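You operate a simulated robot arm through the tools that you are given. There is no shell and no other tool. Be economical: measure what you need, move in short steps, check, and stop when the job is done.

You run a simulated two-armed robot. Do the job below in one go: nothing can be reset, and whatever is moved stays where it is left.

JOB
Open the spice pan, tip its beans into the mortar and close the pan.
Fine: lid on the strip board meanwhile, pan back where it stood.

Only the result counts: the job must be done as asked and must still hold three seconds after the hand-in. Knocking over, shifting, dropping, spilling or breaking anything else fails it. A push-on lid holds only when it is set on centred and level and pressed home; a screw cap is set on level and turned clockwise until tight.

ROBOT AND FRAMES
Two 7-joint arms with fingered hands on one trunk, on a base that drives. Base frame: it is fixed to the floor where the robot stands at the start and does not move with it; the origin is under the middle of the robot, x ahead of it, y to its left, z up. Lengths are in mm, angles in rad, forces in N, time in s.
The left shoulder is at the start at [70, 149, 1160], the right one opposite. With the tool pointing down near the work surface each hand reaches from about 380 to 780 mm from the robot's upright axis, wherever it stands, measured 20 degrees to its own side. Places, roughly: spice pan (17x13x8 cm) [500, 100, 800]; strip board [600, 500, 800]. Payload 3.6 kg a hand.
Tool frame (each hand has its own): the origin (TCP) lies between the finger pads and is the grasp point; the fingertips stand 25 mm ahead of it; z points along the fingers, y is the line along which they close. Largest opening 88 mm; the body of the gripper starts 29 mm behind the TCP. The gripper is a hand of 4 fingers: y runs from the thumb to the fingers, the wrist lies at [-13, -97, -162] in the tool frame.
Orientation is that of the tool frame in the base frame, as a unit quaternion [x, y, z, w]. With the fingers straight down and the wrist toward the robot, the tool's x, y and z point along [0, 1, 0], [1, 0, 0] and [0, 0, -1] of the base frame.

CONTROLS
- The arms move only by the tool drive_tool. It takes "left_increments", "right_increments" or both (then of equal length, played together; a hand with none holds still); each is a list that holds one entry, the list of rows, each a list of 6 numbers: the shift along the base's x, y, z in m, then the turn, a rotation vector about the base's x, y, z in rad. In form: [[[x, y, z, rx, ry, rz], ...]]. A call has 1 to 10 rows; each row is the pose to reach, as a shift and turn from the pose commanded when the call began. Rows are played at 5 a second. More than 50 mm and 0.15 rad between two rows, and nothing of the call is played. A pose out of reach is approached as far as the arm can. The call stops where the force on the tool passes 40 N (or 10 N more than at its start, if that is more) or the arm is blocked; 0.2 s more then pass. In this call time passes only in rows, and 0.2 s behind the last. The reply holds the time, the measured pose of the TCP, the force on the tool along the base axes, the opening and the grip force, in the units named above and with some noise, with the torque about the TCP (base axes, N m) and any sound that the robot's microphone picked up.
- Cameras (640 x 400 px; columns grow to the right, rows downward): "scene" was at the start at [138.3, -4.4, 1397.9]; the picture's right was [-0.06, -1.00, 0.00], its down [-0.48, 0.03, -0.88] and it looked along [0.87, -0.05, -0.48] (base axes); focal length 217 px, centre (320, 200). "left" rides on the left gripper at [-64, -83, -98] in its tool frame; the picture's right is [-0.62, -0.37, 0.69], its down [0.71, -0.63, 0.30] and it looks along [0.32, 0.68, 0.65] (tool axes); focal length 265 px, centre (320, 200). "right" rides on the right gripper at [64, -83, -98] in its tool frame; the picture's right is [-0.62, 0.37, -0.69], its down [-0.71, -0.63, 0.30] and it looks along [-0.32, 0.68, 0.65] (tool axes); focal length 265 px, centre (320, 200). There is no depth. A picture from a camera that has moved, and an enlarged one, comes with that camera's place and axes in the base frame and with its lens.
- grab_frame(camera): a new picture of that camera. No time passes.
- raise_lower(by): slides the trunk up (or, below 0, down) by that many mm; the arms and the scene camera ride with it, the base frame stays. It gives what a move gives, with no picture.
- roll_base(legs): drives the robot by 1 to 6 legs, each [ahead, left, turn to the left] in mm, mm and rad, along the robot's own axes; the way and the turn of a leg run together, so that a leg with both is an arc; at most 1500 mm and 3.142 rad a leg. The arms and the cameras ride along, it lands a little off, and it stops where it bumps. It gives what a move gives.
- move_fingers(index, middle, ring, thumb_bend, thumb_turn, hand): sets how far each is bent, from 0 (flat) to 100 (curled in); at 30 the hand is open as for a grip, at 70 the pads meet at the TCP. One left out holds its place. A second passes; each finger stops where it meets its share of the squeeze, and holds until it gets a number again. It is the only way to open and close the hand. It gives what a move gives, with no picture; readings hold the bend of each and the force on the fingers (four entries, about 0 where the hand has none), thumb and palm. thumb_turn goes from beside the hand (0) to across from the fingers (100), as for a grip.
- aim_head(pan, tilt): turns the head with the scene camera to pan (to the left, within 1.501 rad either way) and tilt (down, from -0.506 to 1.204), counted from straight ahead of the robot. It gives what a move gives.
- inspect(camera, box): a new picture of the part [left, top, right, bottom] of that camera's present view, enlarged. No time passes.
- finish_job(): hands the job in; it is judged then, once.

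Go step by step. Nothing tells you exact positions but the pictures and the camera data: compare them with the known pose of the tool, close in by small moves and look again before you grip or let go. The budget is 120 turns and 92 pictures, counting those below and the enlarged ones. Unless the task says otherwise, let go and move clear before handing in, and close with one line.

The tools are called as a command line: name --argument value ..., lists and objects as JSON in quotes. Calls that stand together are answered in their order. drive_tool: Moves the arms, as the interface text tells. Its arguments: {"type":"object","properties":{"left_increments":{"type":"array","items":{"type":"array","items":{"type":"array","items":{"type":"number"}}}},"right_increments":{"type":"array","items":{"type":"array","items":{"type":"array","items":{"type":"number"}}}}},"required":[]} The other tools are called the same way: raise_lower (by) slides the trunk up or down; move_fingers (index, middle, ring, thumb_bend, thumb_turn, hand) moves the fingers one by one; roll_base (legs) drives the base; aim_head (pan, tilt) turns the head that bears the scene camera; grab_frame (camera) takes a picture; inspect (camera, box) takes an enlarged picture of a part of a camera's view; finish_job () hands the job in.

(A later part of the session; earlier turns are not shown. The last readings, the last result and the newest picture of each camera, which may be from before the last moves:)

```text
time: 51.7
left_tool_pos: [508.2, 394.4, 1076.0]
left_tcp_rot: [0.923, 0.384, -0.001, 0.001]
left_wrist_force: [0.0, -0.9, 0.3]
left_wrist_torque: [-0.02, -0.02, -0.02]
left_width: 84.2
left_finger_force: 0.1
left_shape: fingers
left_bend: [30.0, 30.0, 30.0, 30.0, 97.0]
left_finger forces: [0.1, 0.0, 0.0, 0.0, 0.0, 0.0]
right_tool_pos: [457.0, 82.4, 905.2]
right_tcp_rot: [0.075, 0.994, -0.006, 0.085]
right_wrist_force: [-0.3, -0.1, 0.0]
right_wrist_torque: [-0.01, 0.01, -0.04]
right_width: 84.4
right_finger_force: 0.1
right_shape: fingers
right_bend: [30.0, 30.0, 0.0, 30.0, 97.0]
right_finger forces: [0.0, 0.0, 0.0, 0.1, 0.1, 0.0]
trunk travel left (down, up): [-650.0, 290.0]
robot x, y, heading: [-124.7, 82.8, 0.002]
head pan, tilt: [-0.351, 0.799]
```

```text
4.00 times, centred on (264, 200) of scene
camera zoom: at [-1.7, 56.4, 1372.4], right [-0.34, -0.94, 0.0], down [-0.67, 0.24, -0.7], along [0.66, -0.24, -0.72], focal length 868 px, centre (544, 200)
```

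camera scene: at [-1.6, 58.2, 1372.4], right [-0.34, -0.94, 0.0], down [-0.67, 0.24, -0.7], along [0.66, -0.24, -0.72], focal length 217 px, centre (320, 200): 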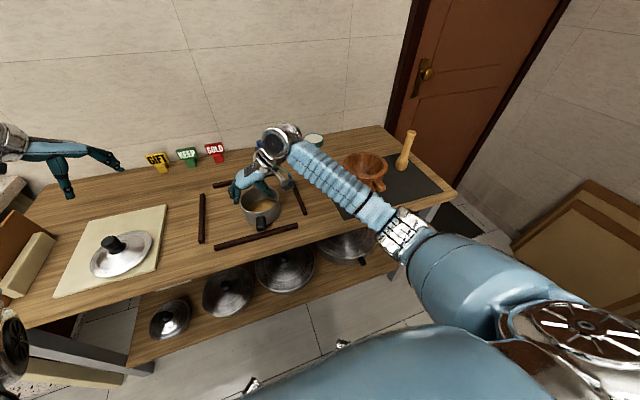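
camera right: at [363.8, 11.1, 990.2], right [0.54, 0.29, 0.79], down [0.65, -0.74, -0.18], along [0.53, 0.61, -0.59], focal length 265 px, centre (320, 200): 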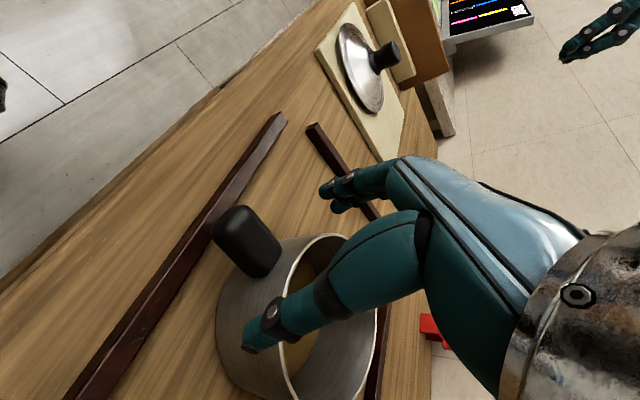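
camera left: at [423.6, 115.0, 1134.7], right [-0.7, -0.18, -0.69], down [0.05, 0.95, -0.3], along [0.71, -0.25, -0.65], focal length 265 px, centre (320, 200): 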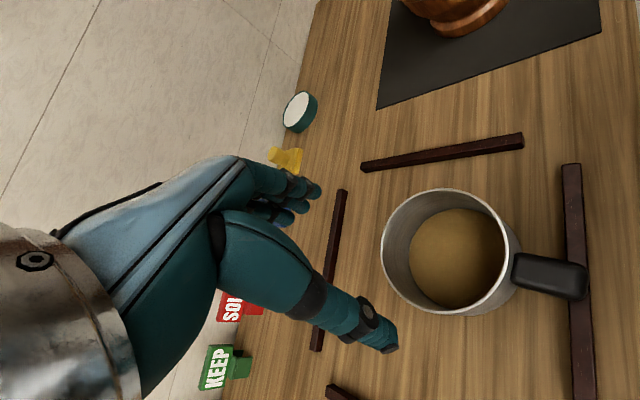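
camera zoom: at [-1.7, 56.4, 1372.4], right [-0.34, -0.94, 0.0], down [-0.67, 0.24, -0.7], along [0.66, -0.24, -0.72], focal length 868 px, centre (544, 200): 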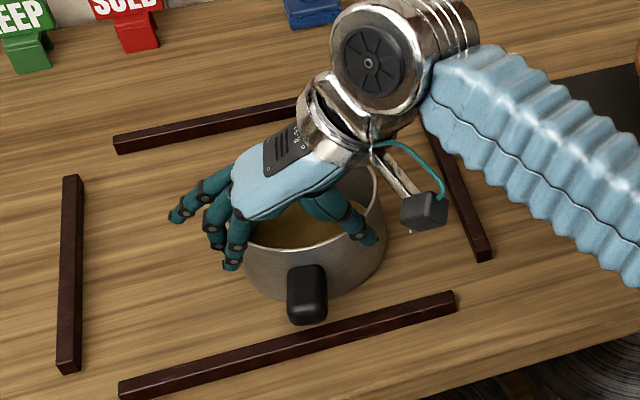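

The tips are centred laterally. I'll back off ~6 mm in x and descend to the handle.

drive_tool --right_increments '[[[-0.006, -0.002, -0.015, 0, 0, 0], [-0.006, -0.003, -0.035, 0, 0, 0], [-0.006, -0.003, -0.05, 0, 0, 0]]]'

grab_frame --camera "right"

inspect --camera "scene" --box '[200, 150, 328, 250]'

```text
time: 52.5
left_tool_pos: [507.6, 393.2, 1076.7]
left_tcp_rot: [0.923, 0.385, 0.0, -0.001]
left_wrist_force: [0.4, -0.1, -0.3]
left_wrist_torque: [0.02, -0.01, -0.04]
left_width: 84.4
left_finger_force: 0.0
left_shape: fingers
left_bend: [30.0, 30.0, 30.0, 30.0, 97.0]
left_finger forces: [0.1, 0.0, 0.1, 0.0, 0.0, 0.0]
right_tool_pos: [448.9, 76.6, 856.1]
right_tcp_rot: [0.075, 0.994, -0.006, 0.085]
right_wrist_force: [0.0, 0.5, 0.4]
right_wrist_torque: [0.01, -0.02, 0.02]
right_width: 84.4
right_finger_force: 0.0
right_shape: fingers
right_bend: [30.0, 30.0, 0.0, 30.0, 97.0]
right_finger forces: [0.0, 0.0, 0.1, 0.0, 0.0, 0.0]
trunk travel left (down, up): [-650.0, 290.0]
robot x, y, heading: [-126.9, 79.2, 0.006]
head pan, tilt: [-0.351, 0.799]
```

```text
38 pictures are left
camera right: at [356.0, 5.6, 940.5], right [0.54, 0.29, 0.79], down [0.65, -0.74, -0.18], along [0.53, 0.61, -0.59], focal length 265 px, centre (320, 200)
```

right: 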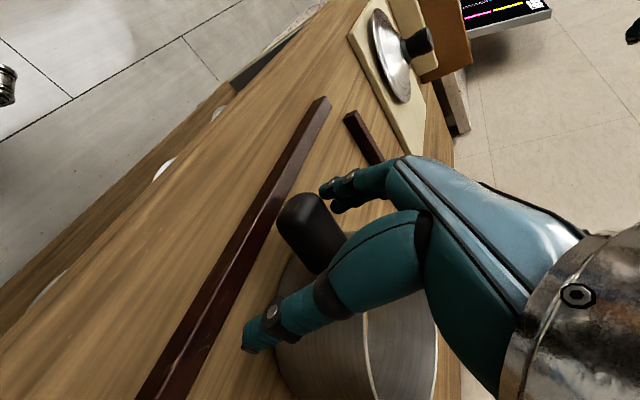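

```text
4.00 times, centred on (264, 200) of scene
camera zoom: at [-2.2, 56.1, 1372.4], right [-0.34, -0.94, 0.0], down [-0.67, 0.24, -0.7], along [0.66, -0.24, -0.72], focal length 868 px, centre (544, 200)
```

zoom: 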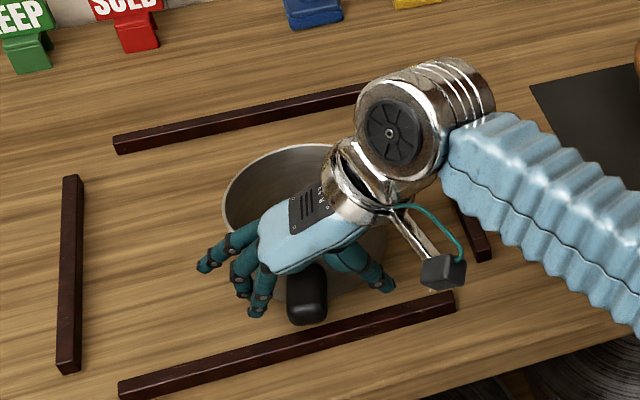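

The hand is ~9 mm too far right and slightly too far in. I'll adjust by (−5,+9).

drive_tool --right_increments '[[[-0.005, 0.009, -0.001, 0, 0, 0]]]'

inspect --camera "scene" --box '[232, 190, 312, 240]'

```text
time: 52.9
left_tool_pos: [507.2, 393.0, 1076.4]
left_tcp_rot: [0.924, 0.383, -0.001, 0.0]
left_wrist_force: [-0.5, 0.0, 0.1]
left_wrist_torque: [0.03, -0.01, 0.0]
left_width: 84.4
left_finger_force: 0.0
left_shape: fingers
left_bend: [30.0, 30.0, 30.0, 30.0, 97.0]
left_finger forces: [0.0, 0.0, 0.0, 0.0, 0.0, 0.1]
right_tool_pos: [443.8, 84.8, 853.3]
right_tcp_rot: [0.074, 0.994, -0.006, 0.086]
right_wrist_force: [0.2, 0.7, -0.2]
right_wrist_torque: [0.03, -0.01, -0.01]
right_width: 84.6
right_finger_force: 0.0
right_shape: fingers
right_bend: [30.0, 30.0, 0.0, 30.0, 97.0]
right_finger forces: [0.0, 0.0, 0.0, 0.1, 0.0, 0.0]
trunk travel left (down, up): [-650.0, 290.0]
robot x, y, heading: [-124.4, 81.3, 0.007]
head pan, tilt: [-0.351, 0.799]
```

```text
8.00 times, centred on (272, 215) of scene
camera zoom: at [-2.1, 56.7, 1372.4], right [-0.34, -0.94, 0.0], down [-0.67, 0.24, -0.7], along [0.66, -0.24, -0.72], focal length 1736 px, centre (704, 80)
```

zoom: 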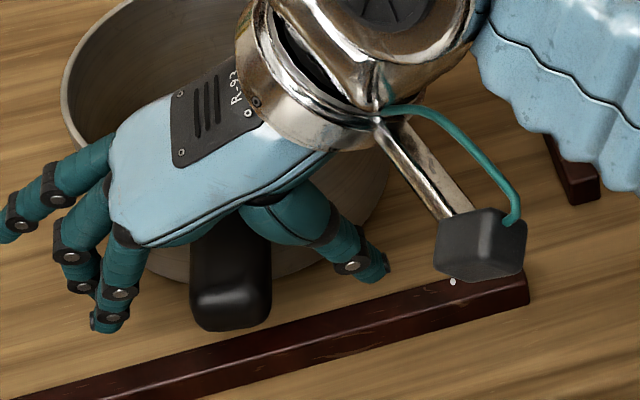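

Index and middle both lie along the handle, centred. I close index, middle and thumb.

move_fingers --hand "right" --index 70 --middle 70 --thumb_bend 70

move_fingers --hand "right" --index 100 --middle 100 --thumb_bend 100

inspect --camera "scene" --box '[200, 150, 328, 250]'

```text
time: 53.9
left_tool_pos: [508.2, 393.9, 1076.5]
left_tcp_rot: [0.923, 0.384, 0.0, 0.0]
left_wrist_force: [0.3, -0.2, -0.4]
left_wrist_torque: [0.01, -0.01, -0.01]
left_width: 84.4
left_finger_force: 0.1
left_shape: fingers
left_bend: [30.0, 30.0, 30.0, 30.0, 97.0]
left_finger forces: [0.0, 0.0, 0.1, 0.0, 0.0, 0.0]
right_tool_pos: [444.8, 85.5, 854.8]
right_tcp_rot: [0.075, 0.994, -0.005, 0.085]
right_wrist_force: [-1.0, 0.5, -0.3]
right_wrist_torque: [0.02, 0.02, 0.03]
right_width: 23.0
right_finger_force: 10.4
right_shape: fingers
right_bend: [61.0, 63.0, 0.0, 58.0, 97.0]
right_finger forces: [4.9, 5.4, 0.1, 0.0, 10.3, 0.1]
trunk travel left (down, up): [-650.0, 290.0]
robot x, y, heading: [-123.6, 88.0, 0.007]
head pan, tilt: [-0.351, 0.799]
```

```text
time: 54.9
left_tool_pos: [507.7, 393.9, 1076.3]
left_tcp_rot: [0.923, 0.384, 0.0, 0.0]
left_wrist_force: [0.0, 0.7, 0.3]
left_wrist_torque: [0.02, 0.01, -0.03]
left_width: 84.4
left_finger_force: 0.0
left_shape: fingers
left_bend: [30.0, 30.0, 30.0, 30.0, 97.0]
left_finger forces: [0.0, 0.0, 0.0, 0.0, 0.0, 0.1]
right_tool_pos: [444.3, 84.8, 855.8]
right_tcp_rot: [0.075, 0.994, -0.006, 0.085]
right_wrist_force: [0.4, 0.0, 0.1]
right_wrist_torque: [-0.02, -0.01, 0.0]
right_width: 22.7
right_finger_force: 13.6
right_shape: fingers
right_bend: [63.0, 65.0, 0.0, 57.0, 96.0]
right_finger forces: [7.1, 6.6, 0.0, 0.0, 13.6, 0.0]
trunk travel left (down, up): [-650.0, 290.0]
robot x, y, heading: [-124.2, 83.1, 0.001]
head pan, tilt: [-0.351, 0.799]
```

```text
4.00 times, centred on (264, 200) of scene
camera zoom: at [-1.9, 56.1, 1372.4], right [-0.34, -0.94, 0.0], down [-0.67, 0.24, -0.7], along [0.66, -0.24, -0.72], focal length 868 px, centre (544, 200)
```

zoom: 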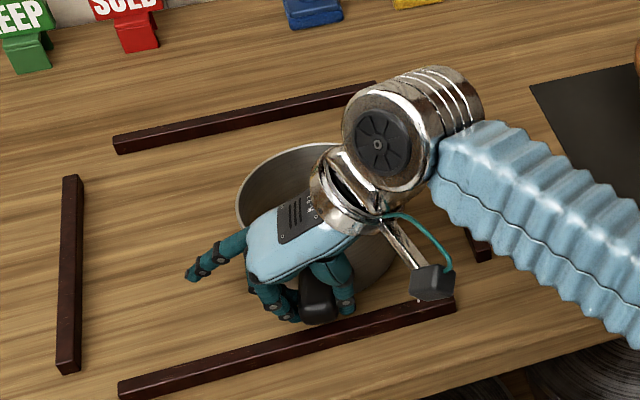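

The grip is balanced between index and middle. Lift test.

drive_tool --right_increments '[[[0, 0, 0.015, 0, 0, 0], [0, 0, 0.03, 0, 0, 0], [0, 0, 0.05, 0, 0, 0]]]'

inspect --camera "scene" --box '[200, 150, 328, 250]'

```text
time: 55.7
left_tool_pos: [508.4, 393.6, 1076.1]
left_tcp_rot: [0.923, 0.384, 0.0, 0.0]
left_wrist_force: [0.5, 0.3, -0.3]
left_wrist_torque: [0.0, -0.03, 0.01]
left_width: 84.7
left_finger_force: 0.0
left_shape: fingers
left_bend: [30.0, 30.0, 30.0, 30.0, 97.0]
left_finger forces: [0.0, 0.1, 0.1, 0.2, 0.0, 0.0]
right_tool_pos: [444.2, 86.4, 904.2]
right_tcp_rot: [0.075, 0.993, -0.006, 0.086]
right_wrist_force: [-0.7, 0.2, -2.5]
right_wrist_torque: [0.07, 0.16, 0.01]
right_width: 22.9
right_finger_force: 13.6
right_shape: fingers
right_bend: [63.0, 66.0, 0.0, 57.0, 94.0]
right_finger forces: [8.3, 5.1, 0.0, 0.0, 13.5, 0.1]
trunk travel left (down, up): [-650.0, 290.0]
robot x, y, heading: [-122.3, 80.0, 0.006]
head pan, tilt: [-0.351, 0.799]
```

```text
4.00 times, centred on (264, 200) of scene
camera zoom: at [-1.9, 56.2, 1372.4], right [-0.34, -0.94, 0.0], down [-0.67, 0.24, -0.7], along [0.66, -0.24, -0.72], focal length 868 px, centre (544, 200)
```

zoom: 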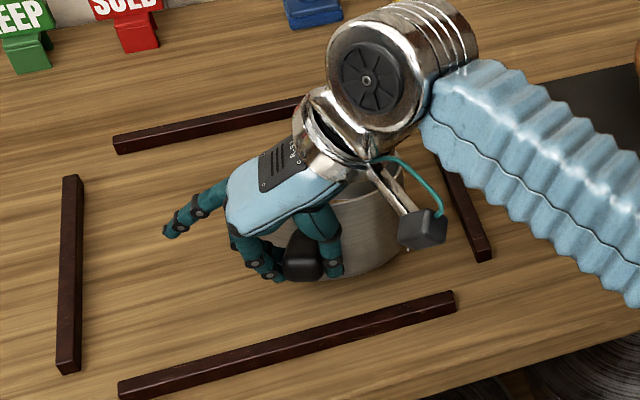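

inspect --camera "left" --box '[360, 0, 600, 150]'

grab_frame --camera "right"

```text
2.67 times, centred on (480, 75) of left
camera zoom: at [404.2, 406.1, 1175.0], right [-0.7, -0.18, -0.69], down [0.06, 0.95, -0.3], along [0.71, -0.25, -0.65], focal length 708 px, centre (-107, 533)
```

zoom: 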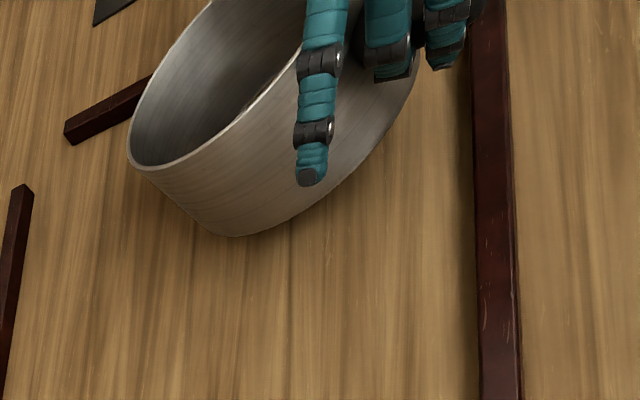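

```text
32 pictures are left
camera right: at [350.2, 15.5, 990.3], right [0.54, 0.29, 0.79], down [0.65, -0.74, -0.18], along [0.53, 0.61, -0.59], focal length 265 px, centre (320, 200)
```

right: 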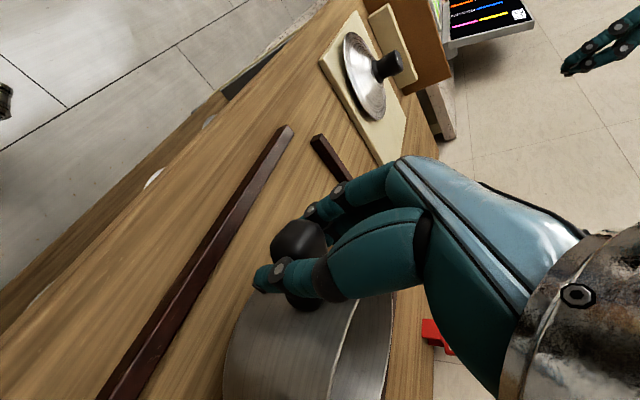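

The pan hangs nose-down ~20° from slipping about the pinch axis, but it is holding. I'll level it by pitching the hand back while lifting slowly, then check.

drive_tool --right_increments '[[[0, 0, 0.012, 0, -0.05, 0], [0, 0, 0.025, 0, -0.1, 0], [0, 0, 0.037, 0, -0.15, 0], [0, 0, 0.05, 0, -0.2, 0], [0, 0, 0.062, 0, -0.25, 0], [0, 0, 0.075, 0, -0.3, 0], [0, 0, 0.087, 0, -0.35, 0], [0, 0, 0.1, 0, -0.35, 0]]]'

inspect --camera "left" --box '[320, 0, 640, 200]'

inspect --camera "scene" --box '[200, 110, 360, 210]'

```text
time: 57.5
left_tool_pos: [507.4, 394.4, 1075.7]
left_tcp_rot: [0.923, 0.385, 0.0, 0.001]
left_wrist_force: [0.6, -0.3, -0.3]
left_wrist_torque: [-0.03, 0.02, 0.03]
left_width: 84.8
left_finger_force: 0.1
left_shape: fingers
left_bend: [30.0, 30.0, 30.0, 30.0, 97.0]
left_finger forces: [0.1, 0.1, 0.0, 0.0, 0.0, 0.0]
right_tool_pos: [445.3, 86.0, 1002.4]
right_tcp_rot: [0.075, 0.963, 0.008, 0.258]
right_wrist_force: [-0.1, 0.6, -2.2]
right_wrist_torque: [0.05, 0.13, 0.0]
right_width: 22.7
right_finger_force: 13.3
right_shape: fingers
right_bend: [63.0, 67.0, 0.0, 57.0, 94.0]
right_finger forces: [8.2, 4.9, 0.1, 0.0, 13.1, 0.0]
trunk travel left (down, up): [-650.0, 290.0]
robot x, y, heading: [-127.4, 82.3, 0.006]
head pan, tilt: [-0.351, 0.799]
```

```text
2.00 times, centred on (480, 100) of left
camera zoom: at [404.4, 406.1, 1174.9], right [-0.7, -0.18, -0.69], down [0.06, 0.95, -0.3], along [0.71, -0.25, -0.65], focal length 531 px, centre (0, 400)
```

zoom: 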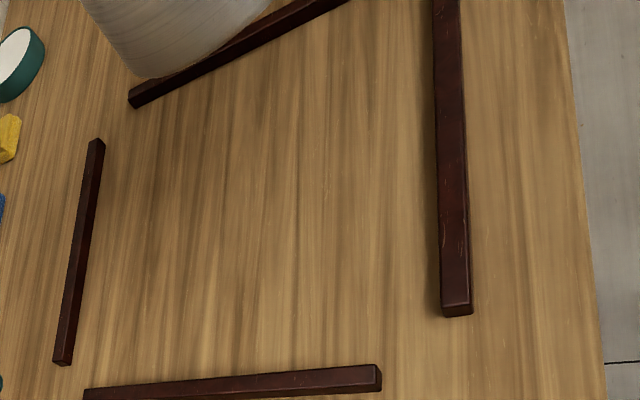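

```text
4.00 times, centred on (280, 160) of scene
camera zoom: at [-1.6, 56.2, 1372.3], right [-0.34, -0.94, 0.0], down [-0.67, 0.24, -0.7], along [0.66, -0.24, -0.72], focal length 868 px, centre (480, 360)
```

zoom: 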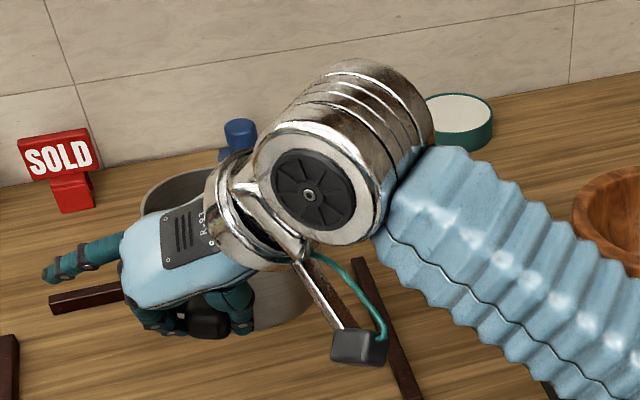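

The pan is level and the hold is stable. I'll carry it slowly over toward the mortar, turning the yaw straight.

drive_tool --right_increments '[[[0.002, -0.03, 0.01, 0, 0, 0.02], [0.004, -0.065, 0.02, 0, 0, 0.04], [0.006, -0.1, 0.03, 0, 0, 0.06], [0.008, -0.135, 0.04, 0, 0, 0.08], [0.01, -0.17, 0.048, 0, 0, 0.1], [0.012, -0.205, 0.048, 0, 0, 0.12], [0.014, -0.24, 0.048, 0, 0, 0.14], [0.016, -0.275, 0.048, 0, 0, 0.16], [0.017, -0.31, 0.048, 0, 0, 0.18], [0.018, -0.342, 0.048, 0, 0, 0.2]]]'

grab_frame --camera "scene"

```text
time: 59.7
left_tool_pos: [508.4, 392.8, 1076.2]
left_tcp_rot: [0.923, 0.384, 0.0, -0.001]
left_wrist_force: [0.1, 0.0, 0.2]
left_wrist_torque: [0.02, -0.01, -0.01]
left_width: 84.4
left_finger_force: 0.1
left_shape: fingers
left_bend: [30.0, 30.0, 30.0, 30.0, 97.0]
left_finger forces: [0.1, 0.0, 0.1, 0.0, 0.0, 0.0]
right_tool_pos: [463.3, -258.4, 1052.2]
right_tcp_rot: [-0.022, 0.966, 0.035, 0.255]
right_wrist_force: [0.2, -0.6, -2.1]
right_wrist_torque: [0.01, 0.16, 0.0]
right_width: 22.8
right_finger_force: 13.2
right_shape: fingers
right_bend: [63.0, 67.0, 0.0, 57.0, 94.0]
right_finger forces: [8.0, 4.9, 0.0, 0.0, 13.3, 0.0]
trunk travel left (down, up): [-650.0, 290.0]
robot x, y, heading: [-123.8, 83.1, 0.005]
head pan, tilt: [-0.351, 0.799]
```

```text
29 pictures are left
camera scene: at [-1.8, 54.9, 1372.3], right [-0.34, -0.94, 0.0], down [-0.67, 0.24, -0.7], along [0.66, -0.24, -0.72], focal length 217 px, centre (320, 200)
```

scene: 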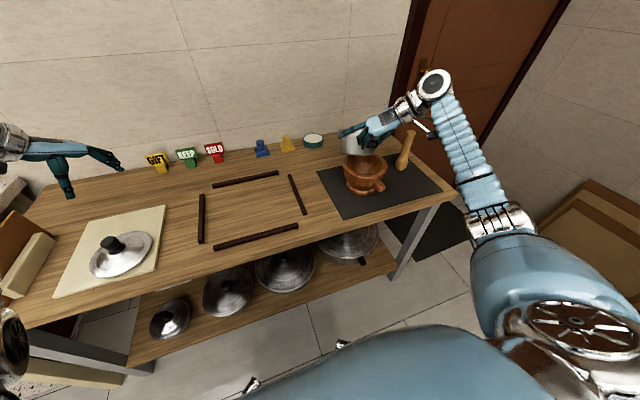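

inspect --camera "scene" --box '[310, 100, 438, 200]'

```text
4.00 times, centred on (374, 150) of scene
camera zoom: at [-1.8, 54.9, 1372.3], right [-0.34, -0.94, 0.0], down [-0.67, 0.24, -0.7], along [0.66, -0.24, -0.72], focal length 868 px, centre (104, 400)
```

zoom: 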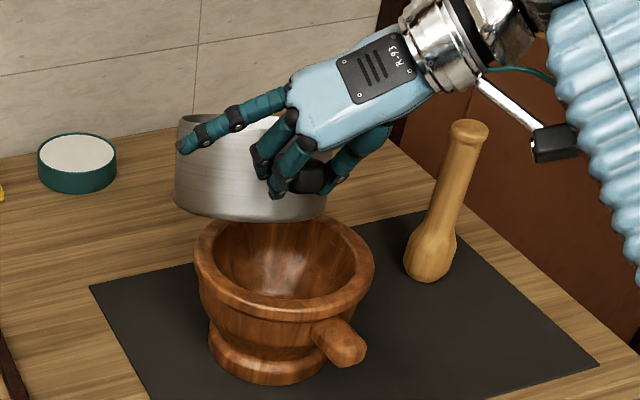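

No spill so far. I'll shift 15 mm forward and roll to ~0.9 rad, where the beans should still stay in, to check the grip and the aim.

drive_tool --right_increments '[[[0.003, 0.01, 0, 0.12, 0, 0], [0.006, 0.02, 0, 0.24, 0, 0], [0.009, 0.027, 0, 0.36, 0, 0], [0.012, 0.029, 0, 0.48, 0, 0], [0.015, 0.027, 0, 0.6, 0, 0], [0.015, 0.024, 0, 0.72, 0, 0], [0.015, 0.019, 0, 0.84, 0, 0]]]'

inspect --camera "scene" --box '[310, 100, 438, 200]'

```text
time: 61.3
left_tool_pos: [508.7, 393.1, 1076.3]
left_tcp_rot: [0.923, 0.384, -0.001, -0.001]
left_wrist_force: [0.3, -0.6, 1.2]
left_wrist_torque: [0.01, 0.03, 0.01]
left_width: 84.5
left_finger_force: 0.1
left_shape: fingers
left_bend: [30.0, 30.0, 30.0, 30.0, 97.0]
left_finger forces: [0.1, 0.0, 0.0, 0.0, 0.0, 0.0]
right_tool_pos: [477.6, -238.3, 1050.7]
right_tcp_rot: [0.085, 0.868, 0.426, 0.241]
right_wrist_force: [-0.1, -0.1, -1.5]
right_wrist_torque: [0.0, 0.13, 0.01]
right_width: 22.7
right_finger_force: 13.4
right_shape: fingers
right_bend: [63.0, 68.0, 0.0, 57.0, 93.0]
right_finger forces: [7.9, 4.6, 0.0, 0.1, 14.2, 0.0]
trunk travel left (down, up): [-650.0, 290.0]
robot x, y, heading: [-122.0, 81.1, 0.005]
head pan, tilt: [-0.351, 0.799]
```

```text
4.00 times, centred on (374, 150) of scene
camera zoom: at [-1.2, 55.6, 1372.3], right [-0.34, -0.94, 0.0], down [-0.67, 0.24, -0.7], along [0.66, -0.24, -0.72], focal length 868 px, centre (104, 400)
```

zoom: 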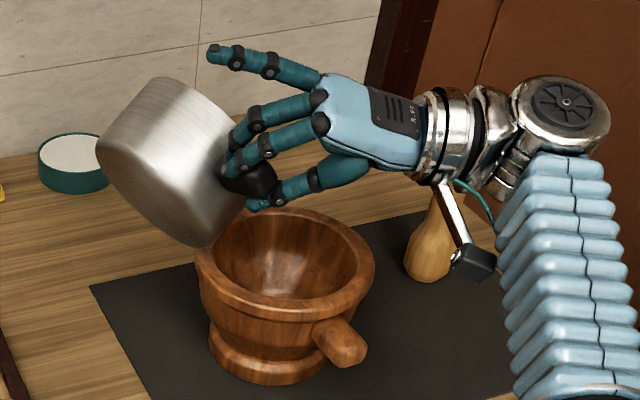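

The pan has drooped toward its nose, so its lip sits ~25 mm left of my aim. I'll shift right and continue rolling slowly to ~1.35 rad.

drive_tool --right_increments '[[[0, -0.012, 0, 0, 0, 0], [0, -0.024, 0, 0.03, 0, 0], [0, -0.03, 0, 0.09, 0, 0], [0, -0.034, 0, 0.15, 0, 0], [0, -0.038, 0, 0.21, 0, 0], [0, -0.041, 0, 0.27, 0, 0], [0, -0.044, 0, 0.33, 0, 0], [0, -0.048, 0, 0.39, 0, 0], [0, -0.051, 0, 0.45, 0, 0], [0, -0.054, 0, 0.51, 0, 0]]]'

inspect --camera "scene" --box '[310, 100, 438, 200]'

```text
time: 63.5
left_tool_pos: [507.8, 393.3, 1077.6]
left_tcp_rot: [0.923, 0.384, 0.0, 0.0]
left_wrist_force: [0.2, -0.5, -0.1]
left_wrist_torque: [0.0, 0.01, 0.02]
left_width: 84.5
left_finger_force: 0.1
left_shape: fingers
left_bend: [30.0, 30.0, 30.0, 30.0, 97.0]
left_finger forces: [0.0, 0.0, 0.1, 0.0, 0.1, 0.0]
right_tool_pos: [478.0, -292.5, 1050.3]
right_tcp_rot: [0.143, 0.733, 0.63, 0.213]
right_wrist_force: [-0.5, -0.2, -1.6]
right_wrist_torque: [-0.07, 0.11, -0.01]
right_width: 22.5
right_finger_force: 13.4
right_shape: fingers
right_bend: [63.0, 68.0, 0.0, 57.0, 93.0]
right_finger forces: [8.0, 5.1, 0.1, 0.0, 14.6, 0.0]
trunk travel left (down, up): [-650.0, 290.0]
robot x, y, heading: [-125.9, 83.8, 0.004]
head pan, tilt: [-0.351, 0.799]
```

```text
4.00 times, centred on (374, 150) of scene
camera zoom: at [-1.7, 55.7, 1372.4], right [-0.34, -0.94, 0.0], down [-0.67, 0.24, -0.7], along [0.66, -0.24, -0.72], focal length 868 px, centre (104, 400)
```

zoom: 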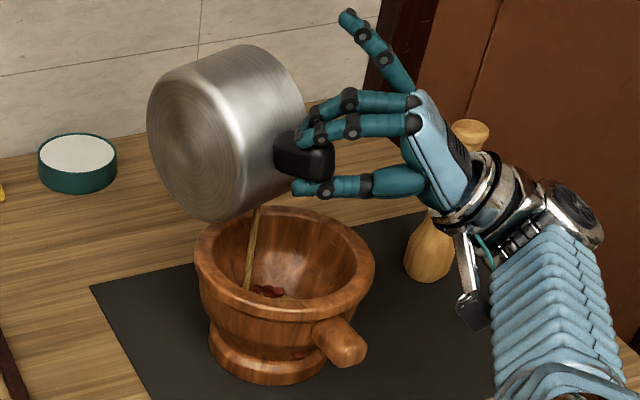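

Beans are streaming into the mortar, landing a little left of centre. I'll shift ~15 mm right and continue the roll slowly.

drive_tool --right_increments '[[[0, -0.008, 0, 0.02, 0, 0], [0, -0.015, 0, 0.04, 0, 0], [0, -0.018, 0, 0.08, 0, 0], [0, -0.02, 0, 0.12, 0, 0], [0, -0.022, 0, 0.16, 0, 0], [0, -0.024, 0, 0.2, 0, 0], [0, -0.026, 0, 0.25, 0, 0], [0, -0.029, 0, 0.3, 0, 0], [0, -0.032, 0, 0.35, 0, 0], [0, -0.034, 0.003, 0.4, 0, 0]]]'

inspect --camera "scene" --box '[310, 100, 438, 200]'

```text
time: 65.7
left_tool_pos: [507.2, 394.6, 1077.5]
left_tcp_rot: [0.923, 0.384, -0.001, 0.0]
left_wrist_force: [0.5, -0.1, -0.2]
left_wrist_torque: [-0.01, -0.02, -0.02]
left_width: 84.4
left_finger_force: 0.1
left_shape: fingers
left_bend: [30.0, 30.0, 30.0, 30.0, 97.0]
left_finger forces: [0.0, 0.0, 0.0, 0.1, 0.1, 0.0]
right_tool_pos: [468.2, -325.8, 1055.6]
right_tcp_rot: [0.183, 0.594, 0.763, 0.18]
right_wrist_force: [-0.4, 0.0, -1.7]
right_wrist_torque: [-0.09, 0.13, 0.01]
right_width: 23.0
right_finger_force: 14.0
right_shape: fingers
right_bend: [63.0, 68.0, 0.0, 57.0, 93.0]
right_finger forces: [7.6, 5.6, 0.0, 0.1, 14.7, 0.0]
right hand out of reach, approached as far as the arm can: row 3, 4, 5, 6, 7, 8, 9, 10
trunk travel left (down, up): [-650.0, 290.0]
robot x, y, heading: [-128.9, 84.6, 0.007]
head pan, tilt: [-0.351, 0.799]
```

```text
4.00 times, centred on (374, 150) of scene
camera zoom: at [-1.6, 56.2, 1372.4], right [-0.34, -0.94, 0.0], down [-0.67, 0.24, -0.7], along [0.66, -0.24, -0.72], focal length 868 px, centre (104, 400)
```

zoom: 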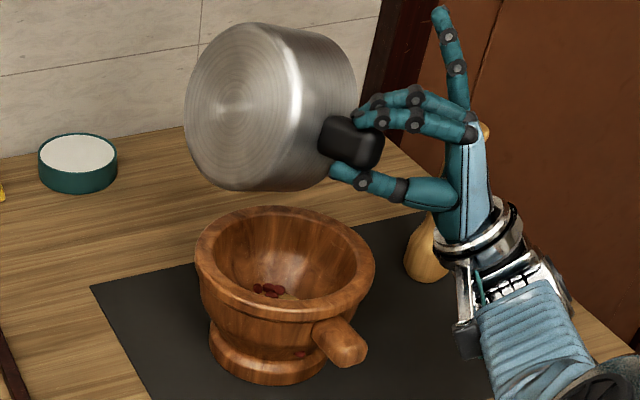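

The stream has stopped, with beans in the mortar and roll at ~1.75 rad. I'll go on to ~2.1 rad to empty the pan.

drive_tool --right_increments '[[[-0.01, 0, 0.004, 0.05, 0, 0], [-0.015, -0.001, 0.008, 0.1, 0, 0], [-0.018, -0.003, 0.012, 0.15, 0, 0], [-0.02, -0.004, 0.016, 0.2, 0, 0], [-0.02, -0.005, 0.02, 0.25, 0, 0], [-0.02, -0.006, 0.024, 0.3, 0, 0], [-0.02, -0.007, 0.028, 0.35, 0, 0], [-0.02, -0.007, 0.034, 0.35, 0, 0], [-0.02, -0.007, 0.028, 0.35, 0, 0]]]'

inspect --camera "scene" --box '[310, 100, 438, 200]'

```text
time: 67.7
left_tool_pos: [506.9, 394.2, 1076.8]
left_tcp_rot: [0.923, 0.385, 0.0, 0.0]
left_wrist_force: [-0.3, -0.2, 0.0]
left_wrist_torque: [0.04, -0.02, -0.02]
left_width: 84.5
left_finger_force: 0.1
left_shape: fingers
left_bend: [30.0, 30.0, 30.0, 30.0, 97.0]
left_finger forces: [0.1, 0.0, 0.0, 0.1, 0.0, 0.1]
right_tool_pos: [448.1, -331.5, 1083.8]
right_tcp_rot: [0.211, 0.451, 0.855, 0.146]
right_wrist_force: [0.0, -0.1, -1.7]
right_wrist_torque: [-0.07, 0.13, 0.01]
right_width: 22.7
right_finger_force: 14.5
right_shape: fingers
right_bend: [64.0, 68.0, 0.0, 57.0, 93.0]
right_finger forces: [7.6, 6.1, 0.0, 0.0, 14.9, 0.1]
trunk travel left (down, up): [-650.0, 290.0]
robot x, y, heading: [-126.0, 84.0, 0.004]
head pan, tilt: [-0.351, 0.799]
```

```text
4.00 times, centred on (374, 150) of scene
camera zoom: at [-1.7, 55.9, 1372.4], right [-0.34, -0.94, 0.0], down [-0.67, 0.24, -0.7], along [0.66, -0.24, -0.72], focal length 868 px, centre (104, 400)
```

zoom: 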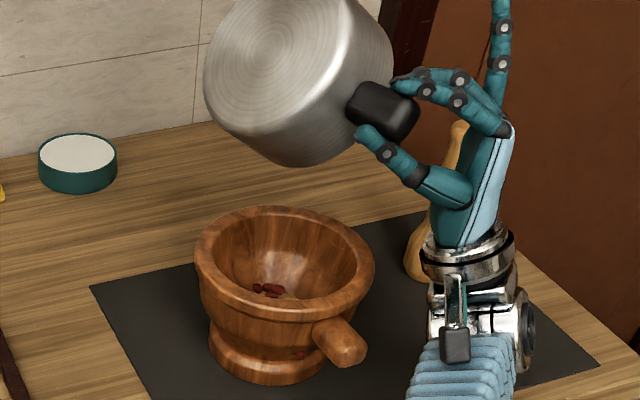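

The pan is tipped well past horizontal. Now I roll it back upright.

drive_tool --right_increments '[[[0, 0.005, 0, -0.13, 0, 0], [0, 0.01, 0, -0.26, 0, 0], [0, 0.015, 0, -0.39, 0, 0], [0, 0.02, 0, -0.52, 0, 0], [0, 0.025, 0, -0.65, 0, 0], [0, 0.03, 0, -0.78, 0, 0], [0, 0.035, 0, -0.91, 0, 0], [0, 0.04, 0, -1.04, 0, 0], [0, 0.045, 0, -1.17, 0, 0], [0, 0.05, 0, -1.3, 0, 0]]]'

drive_tool --right_increments '[[[0, 0.01, 0, -0.13, 0, 0], [0, 0.03, 0, -0.26, 0, 0], [0, 0.05, 0, -0.39, 0, 0], [0, 0.08, 0, -0.52, 0, 0], [0, 0.11, 0, -0.65, 0, 0], [0, 0.14, 0, -0.8, 0, 0], [0, 0.17, 0, -0.8, 0, 0], [0, 0.2, 0, -0.8, 0, 0]]]'

grab_frame --camera "scene"

inspect --camera "scene" --box '[330, 140, 410, 200]'

```text
time: 69.9
left_tool_pos: [508.2, 393.1, 1076.8]
left_tcp_rot: [0.923, 0.384, 0.001, 0.0]
left_wrist_force: [0.3, 1.4, -0.1]
left_wrist_torque: [0.02, 0.02, 0.0]
left_width: 84.6
left_finger_force: 0.0
left_shape: fingers
left_bend: [30.0, 30.0, 30.0, 30.0, 97.0]
left_finger forces: [0.1, 0.1, 0.1, 0.1, 0.0, 0.0]
right_tool_pos: [446.7, -282.6, 1084.2]
right_tcp_rot: [0.079, 0.877, 0.406, 0.243]
right_wrist_force: [-0.4, 0.3, -1.7]
right_wrist_torque: [-0.03, 0.11, 0.02]
right_width: 22.8
right_finger_force: 14.1
right_shape: fingers
right_bend: [64.0, 68.0, 0.0, 57.0, 93.0]
right_finger forces: [8.1, 4.9, 0.0, 0.1, 14.3, 0.1]
trunk travel left (down, up): [-650.0, 290.0]
robot x, y, heading: [-126.2, 84.4, -0.001]
head pan, tilt: [-0.351, 0.799]
```

```text
time: 71.7
left_tool_pos: [507.2, 393.6, 1077.0]
left_tcp_rot: [0.923, 0.385, 0.0, 0.0]
left_wrist_force: [-0.3, 0.2, -0.2]
left_wrist_torque: [-0.01, -0.01, 0.01]
left_width: 84.4
left_finger_force: 0.2
left_shape: fingers
left_bend: [30.0, 30.0, 30.0, 30.0, 97.0]
left_finger forces: [0.0, 0.1, 0.1, 0.0, 0.0, 0.1]
right_tool_pos: [450.4, -81.0, 1085.1]
right_tcp_rot: [-0.022, 0.966, 0.033, 0.255]
right_wrist_force: [-0.6, 0.9, -1.8]
right_wrist_torque: [0.03, 0.1, 0.03]
right_width: 22.6
right_finger_force: 13.4
right_shape: fingers
right_bend: [64.0, 68.0, 0.0, 57.0, 93.0]
right_finger forces: [8.4, 5.4, 0.0, 0.0, 13.9, 0.0]
trunk travel left (down, up): [-650.0, 290.0]
robot x, y, heading: [-124.1, 83.0, 0.003]
head pan, tilt: [-0.351, 0.799]
```

```text
23 pictures are left
camera scene: at [-1.5, 57.1, 1372.4], right [-0.34, -0.94, 0.0], down [-0.67, 0.24, -0.7], along [0.66, -0.24, -0.72], focal length 217 px, centre (320, 200)
```

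scene: 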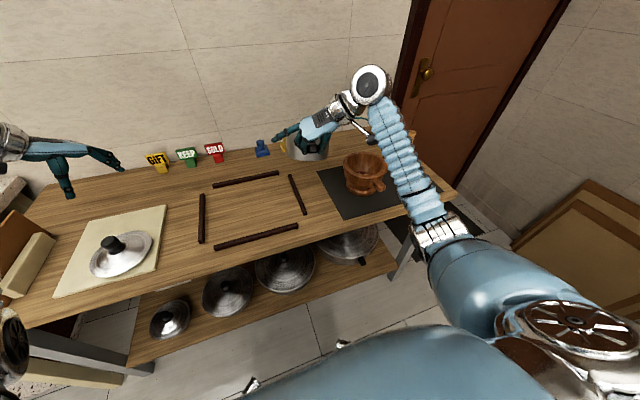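

```text
6.67 times, centred on (370, 170) of scene
camera zoom: at [-1.5, 57.1, 1372.4], right [-0.34, -0.94, 0.0], down [-0.67, 0.24, -0.7], along [0.66, -0.24, -0.72], focal length 1447 px, centre (-13, 400)
```

zoom: 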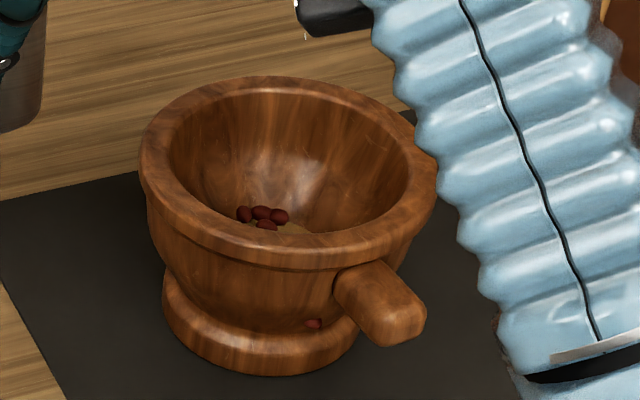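

The beans are in the mortar and the pan is clear of it. I'll carry the pan back above its place and check its attitude.

drive_tool --right_increments '[[[0, 0.035, 0, 0, 0, 0], [0, 0.07, 0, 0, 0, 0], [0, 0.105, -0.02, 0, 0, 0], [-0.002, 0.14, -0.05, 0, 0, 0], [-0.003, 0.165, -0.085, 0, 0, 0], [-0.004, 0.18, -0.12, 0, 0, 0]]]'

inspect --camera "left" --box '[320, 0, 640, 200]'

inspect --camera "scene" --box '[200, 130, 328, 230]'

```text
time: 73.1
left_tool_pos: [507.9, 393.3, 1077.4]
left_tcp_rot: [0.923, 0.384, 0.0, 0.0]
left_wrist_force: [-0.3, -0.7, -0.2]
left_wrist_torque: [0.04, -0.02, -0.01]
left_width: 84.5
left_finger_force: 0.1
left_shape: fingers
left_bend: [30.0, 30.0, 30.0, 30.0, 97.0]
left_finger forces: [0.0, 0.0, 0.1, 0.1, 0.0, 0.1]
right_tool_pos: [443.4, 99.3, 962.7]
right_tcp_rot: [-0.021, 0.966, 0.033, 0.255]
right_wrist_force: [-0.1, -0.5, -0.7]
right_wrist_torque: [0.03, 0.06, 0.0]
right_width: 22.9
right_finger_force: 13.3
right_shape: fingers
right_bend: [64.0, 68.0, 0.0, 57.0, 93.0]
right_finger forces: [8.4, 5.2, 0.0, 0.0, 13.8, 0.0]
trunk travel left (down, up): [-650.0, 290.0]
robot x, y, heading: [-124.0, 80.7, 0.002]
head pan, tilt: [-0.351, 0.799]
```

```text
2.00 times, centred on (480, 100) of left
camera zoom: at [404.3, 405.7, 1175.1], right [-0.7, -0.18, -0.69], down [0.06, 0.95, -0.3], along [0.71, -0.25, -0.65], focal length 531 px, centre (0, 400)
```

zoom: 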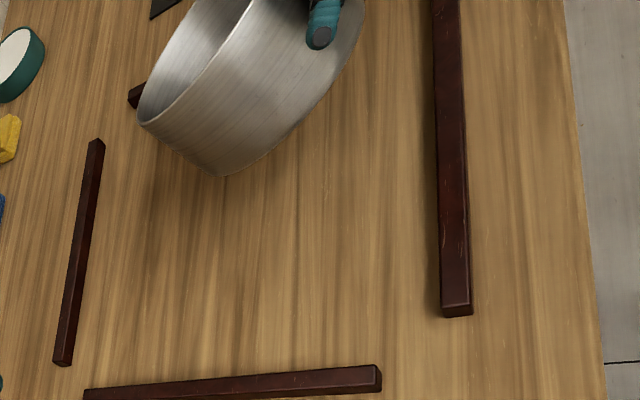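

```text
4.00 times, centred on (264, 180) of scene
camera zoom: at [-1.7, 55.7, 1372.4], right [-0.34, -0.94, 0.0], down [-0.67, 0.24, -0.7], along [0.66, -0.24, -0.72], focal length 868 px, centre (544, 280)
```

zoom: 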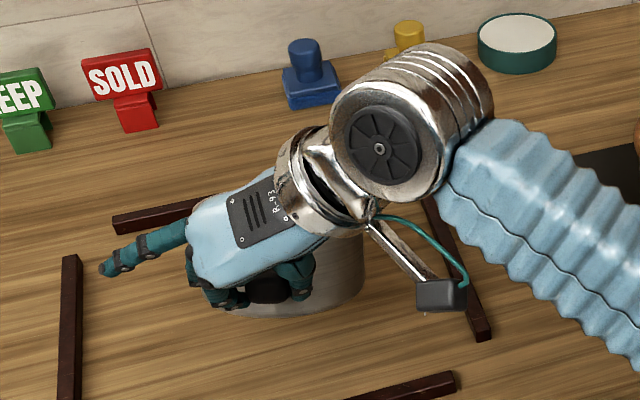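

The pan is nose-down ~0.27 rad. I'll pitch it level while lowering to just above the table.

drive_tool --right_increments '[[[0, 0, -0.015, 0, -0.045, 0], [0, 0, -0.03, 0, -0.09, 0], [0, 0, -0.045, 0, -0.135, 0], [0, 0, -0.06, 0, -0.18, 0], [0, 0, -0.075, 0, -0.225, 0], [0, 0, -0.09, 0, -0.27, 0]]]'

inspect --camera "left" --box '[320, 0, 640, 200]'

inspect --camera "scene" --box '[200, 150, 328, 250]'

```text
time: 74.5
left_tool_pos: [506.7, 393.2, 1076.8]
left_tcp_rot: [0.923, 0.384, 0.0, 0.0]
left_wrist_force: [0.4, 0.1, 0.3]
left_wrist_torque: [0.01, 0.01, 0.0]
left_width: 84.5
left_finger_force: 0.0
left_shape: fingers
left_bend: [30.0, 30.0, 30.0, 30.0, 97.0]
left_finger forces: [0.0, 0.0, 0.1, 0.0, 0.0, 0.1]
right_tool_pos: [444.8, 98.7, 873.3]
right_tcp_rot: [-0.026, 0.923, 0.03, 0.384]
right_wrist_force: [-1.0, 0.5, -1.0]
right_wrist_torque: [-0.01, 0.07, 0.0]
right_width: 22.7
right_finger_force: 14.0
right_shape: fingers
right_bend: [64.0, 68.0, 0.0, 57.0, 94.0]
right_finger forces: [8.0, 5.9, 0.0, 0.1, 14.1, 0.1]
trunk travel left (down, up): [-650.0, 290.0]
robot x, y, heading: [-123.9, 83.9, 0.007]
head pan, tilt: [-0.351, 0.799]
```

```text
2.00 times, centred on (480, 100) of left
camera zoom: at [403.9, 406.0, 1175.3], right [-0.7, -0.18, -0.69], down [0.06, 0.95, -0.3], along [0.71, -0.25, -0.65], focal length 531 px, centre (0, 400)
```

zoom: 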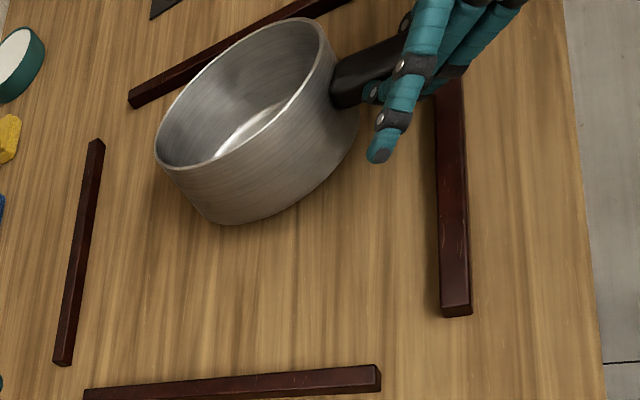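

```text
4.00 times, centred on (264, 200) of scene
camera zoom: at [-2.2, 56.0, 1372.4], right [-0.34, -0.94, 0.0], down [-0.67, 0.24, -0.7], along [0.66, -0.24, -0.72], focal length 868 px, centre (544, 200)
```

zoom: 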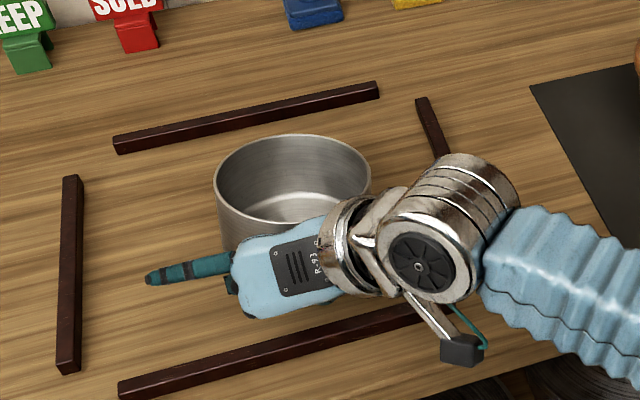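

The pan is empty and level, 15–20 mm above the table. It is yawed by −0.27, so I'll turn it +0.33 to its original heading and check.

drive_tool --right_increments '[[[-0.001, -0.001, 0, 0, 0, 0.08], [-0.002, -0.002, 0, 0, 0, 0.16], [-0.003, -0.003, 0, 0, 0, 0.24], [-0.004, -0.003, 0, 0, 0, 0.33]]]'

inspect --camera "scene" --box '[200, 150, 328, 250]'

```text
time: 75.5
left_tool_pos: [508.2, 394.1, 1076.7]
left_tcp_rot: [0.923, 0.384, 0.0, 0.0]
left_wrist_force: [0.4, 0.7, 0.5]
left_wrist_torque: [0.02, 0.02, 0.01]
left_width: 84.5
left_finger_force: 0.0
left_shape: fingers
left_bend: [30.0, 30.0, 30.0, 30.0, 97.0]
left_finger forces: [0.0, 0.0, 0.0, 0.0, 0.0, 0.0]
right_tool_pos: [438.8, 94.4, 874.2]
right_tcp_rot: [-0.177, 0.906, 0.093, 0.372]
right_wrist_force: [0.4, -0.8, -0.9]
right_wrist_torque: [-0.09, 0.06, -0.01]
right_width: 23.0
right_finger_force: 13.6
right_shape: fingers
right_bend: [64.0, 68.0, 0.0, 57.0, 94.0]
right_finger forces: [8.0, 5.8, 0.0, 0.0, 14.2, 0.1]
trunk travel left (down, up): [-650.0, 290.0]
robot x, y, heading: [-125.8, 80.4, 0.006]
head pan, tilt: [-0.351, 0.799]
```

```text
4.00 times, centred on (264, 200) of scene
camera zoom: at [-1.6, 56.1, 1372.3], right [-0.34, -0.94, 0.0], down [-0.67, 0.24, -0.7], along [0.66, -0.24, -0.72], focal length 868 px, centre (544, 200)
```

zoom: 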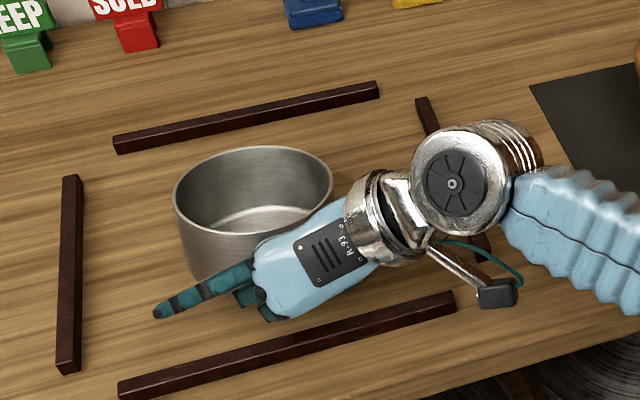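

The centre is now ≈ (530,104), near the original. I'll lower it onto the table.

drive_tool --right_increments '[[[0.001, -0.003, -0.008, 0, 0, 0], [0.001, -0.004, -0.013, 0, 0, 0], [0.001, -0.004, -0.017, 0, 0, 0], [0.001, -0.004, -0.02, 0, 0, 0]]]'

```text
time: 76.5
left_tool_pos: [508.0, 393.3, 1077.6]
left_tcp_rot: [0.923, 0.385, -0.001, 0.0]
left_wrist_force: [0.2, 0.0, -0.1]
left_wrist_torque: [-0.02, 0.0, -0.01]
left_width: 84.2
left_finger_force: 0.0
left_shape: fingers
left_bend: [30.0, 30.0, 30.0, 30.0, 97.0]
left_finger forces: [0.0, 0.0, 0.0, 0.0, 0.1, 0.1]
right_tool_pos: [439.8, 90.3, 854.0]
right_tcp_rot: [-0.178, 0.906, 0.093, 0.373]
right_wrist_force: [-0.3, 0.3, 0.7]
right_wrist_torque: [-0.12, -0.09, -0.04]
right_width: 23.0
right_finger_force: 13.9
right_shape: fingers
right_bend: [64.0, 67.0, 0.0, 57.0, 95.0]
right_finger forces: [6.7, 7.4, 0.0, 0.0, 13.9, 0.0]
trunk travel left (down, up): [-650.0, 290.0]
robot x, y, heading: [-124.5, 83.0, 0.008]
head pan, tilt: [-0.351, 0.799]
```

Contact made. I'll press 3 mm more to flatten it, and bring the left hand to the earlier reference viewpoint to compare with the original pan pose.

drive_tool --right_increments '[[[0, 0, -0.003, 0, 0, 0], [0, 0, -0.003, 0, 0, 0], [0, 0, -0.003, 0, 0, 0], [0, 0, -0.003, 0, 0, 0], [0, 0, -0.003, 0, 0, 0], [0, 0, -0.003, 0, 0, 0], [0, 0, -0.003, 0, 0, 0], [0, 0, -0.003, 0, 0, 0]]]' --left_increments '[[[0.002, -0.036, 0, 0, 0, 0], [0.005, -0.072, 0, 0, 0, 0], [0.007, -0.108, 0, 0, 0, 0], [0.01, -0.144, -0.005, 0, 0, 0], [0.012, -0.18, -0.015, 0, 0, 0], [0.014, -0.216, -0.025, 0, 0, 0], [0.016, -0.252, -0.035, 0, 0, 0], [0.018, -0.287, -0.041, 0, 0, 0]]]'

grab_frame --camera "left"

```text
time: 78.3
left_tool_pos: [524.3, 104.3, 1034.6]
left_tcp_rot: [0.923, 0.385, 0.001, -0.001]
left_wrist_force: [-0.5, -0.6, -0.2]
left_wrist_torque: [-0.01, 0.02, 0.01]
left_width: 84.3
left_finger_force: 0.0
left_shape: fingers
left_bend: [30.0, 30.0, 30.0, 30.0, 97.0]
left_finger forces: [0.1, 0.0, 0.0, 0.0, 0.0, 0.1]
right_tool_pos: [439.3, 89.9, 849.4]
right_tcp_rot: [-0.177, 0.906, 0.094, 0.373]
right_wrist_force: [-1.1, 0.5, 2.5]
right_wrist_torque: [-0.1, -0.08, 0.03]
right_width: 22.7
right_finger_force: 13.6
right_shape: fingers
right_bend: [64.0, 66.0, 0.0, 56.0, 96.0]
right_finger forces: [6.5, 7.9, 0.0, 0.0, 13.8, 0.1]
trunk travel left (down, up): [-650.0, 290.0]
robot x, y, heading: [-127.0, 80.1, 0.007]
head pan, tilt: [-0.351, 0.799]
```

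```text
16 pictures are left
camera left: at [420.6, 116.9, 1132.5], right [-0.7, -0.18, -0.69], down [0.06, 0.95, -0.3], along [0.71, -0.25, -0.65], focal length 265 px, centre (320, 200)
```

left: 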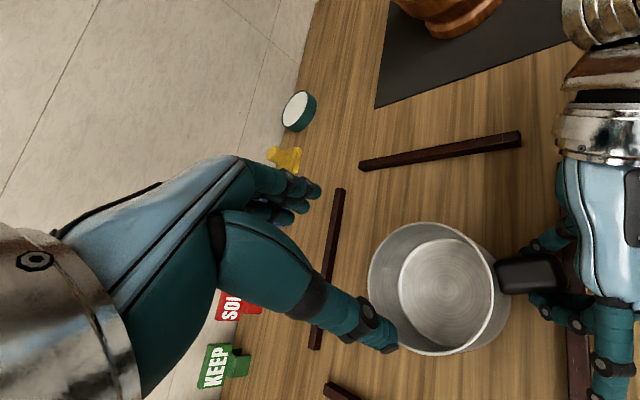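

Compared with the original pose, the pan is ~10 mm forward and yawed ~0.14 rad too far. I'll correct it with a small lift, shift and set-down.

drive_tool --right_increments '[[[0, 0, 0.007, 0, 0, 0], [-0.004, 0.002, 0.008, 0, 0, -0.07], [-0.009, 0.004, 0.008, 0, 0, -0.14], [-0.009, 0.004, 0.003, 0, 0, -0.14], [-0.009, 0.004, -0.001, 0, 0, -0.14]]]'

grab_frame --camera "left"

```text
time: 79.5
left_tool_pos: [523.9, 106.5, 1034.3]
left_tcp_rot: [0.923, 0.385, 0.0, 0.0]
left_wrist_force: [0.1, -0.7, 0.4]
left_wrist_torque: [0.03, -0.01, 0.02]
left_width: 84.4
left_finger_force: 0.1
left_shape: fingers
left_bend: [30.0, 30.0, 30.0, 30.0, 97.0]
left_finger forces: [0.0, 0.0, 0.0, 0.0, 0.1, 0.0]
right_tool_pos: [432.6, 96.2, 850.9]
right_tcp_rot: [-0.113, 0.916, 0.066, 0.379]
right_wrist_force: [0.4, 0.0, 1.7]
right_wrist_torque: [-0.11, -0.08, -0.03]
right_width: 22.9
right_finger_force: 13.8
right_shape: fingers
right_bend: [64.0, 66.0, 0.0, 56.0, 96.0]
right_finger forces: [6.3, 7.3, 0.1, 0.0, 14.2, 0.0]
trunk travel left (down, up): [-650.0, 290.0]
robot x, y, heading: [-130.4, 84.8, 0.001]
head pan, tilt: [-0.351, 0.799]
```

```text
15 pictures are left
camera left: at [420.3, 118.5, 1132.5], right [-0.7, -0.18, -0.69], down [0.06, 0.95, -0.3], along [0.71, -0.25, -0.65], focal length 265 px, centre (320, 200)
```

left: 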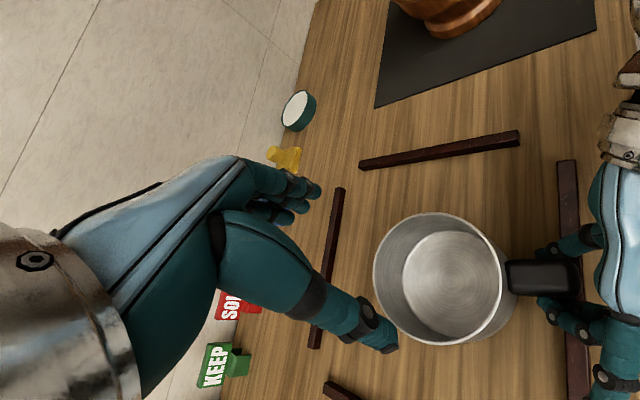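

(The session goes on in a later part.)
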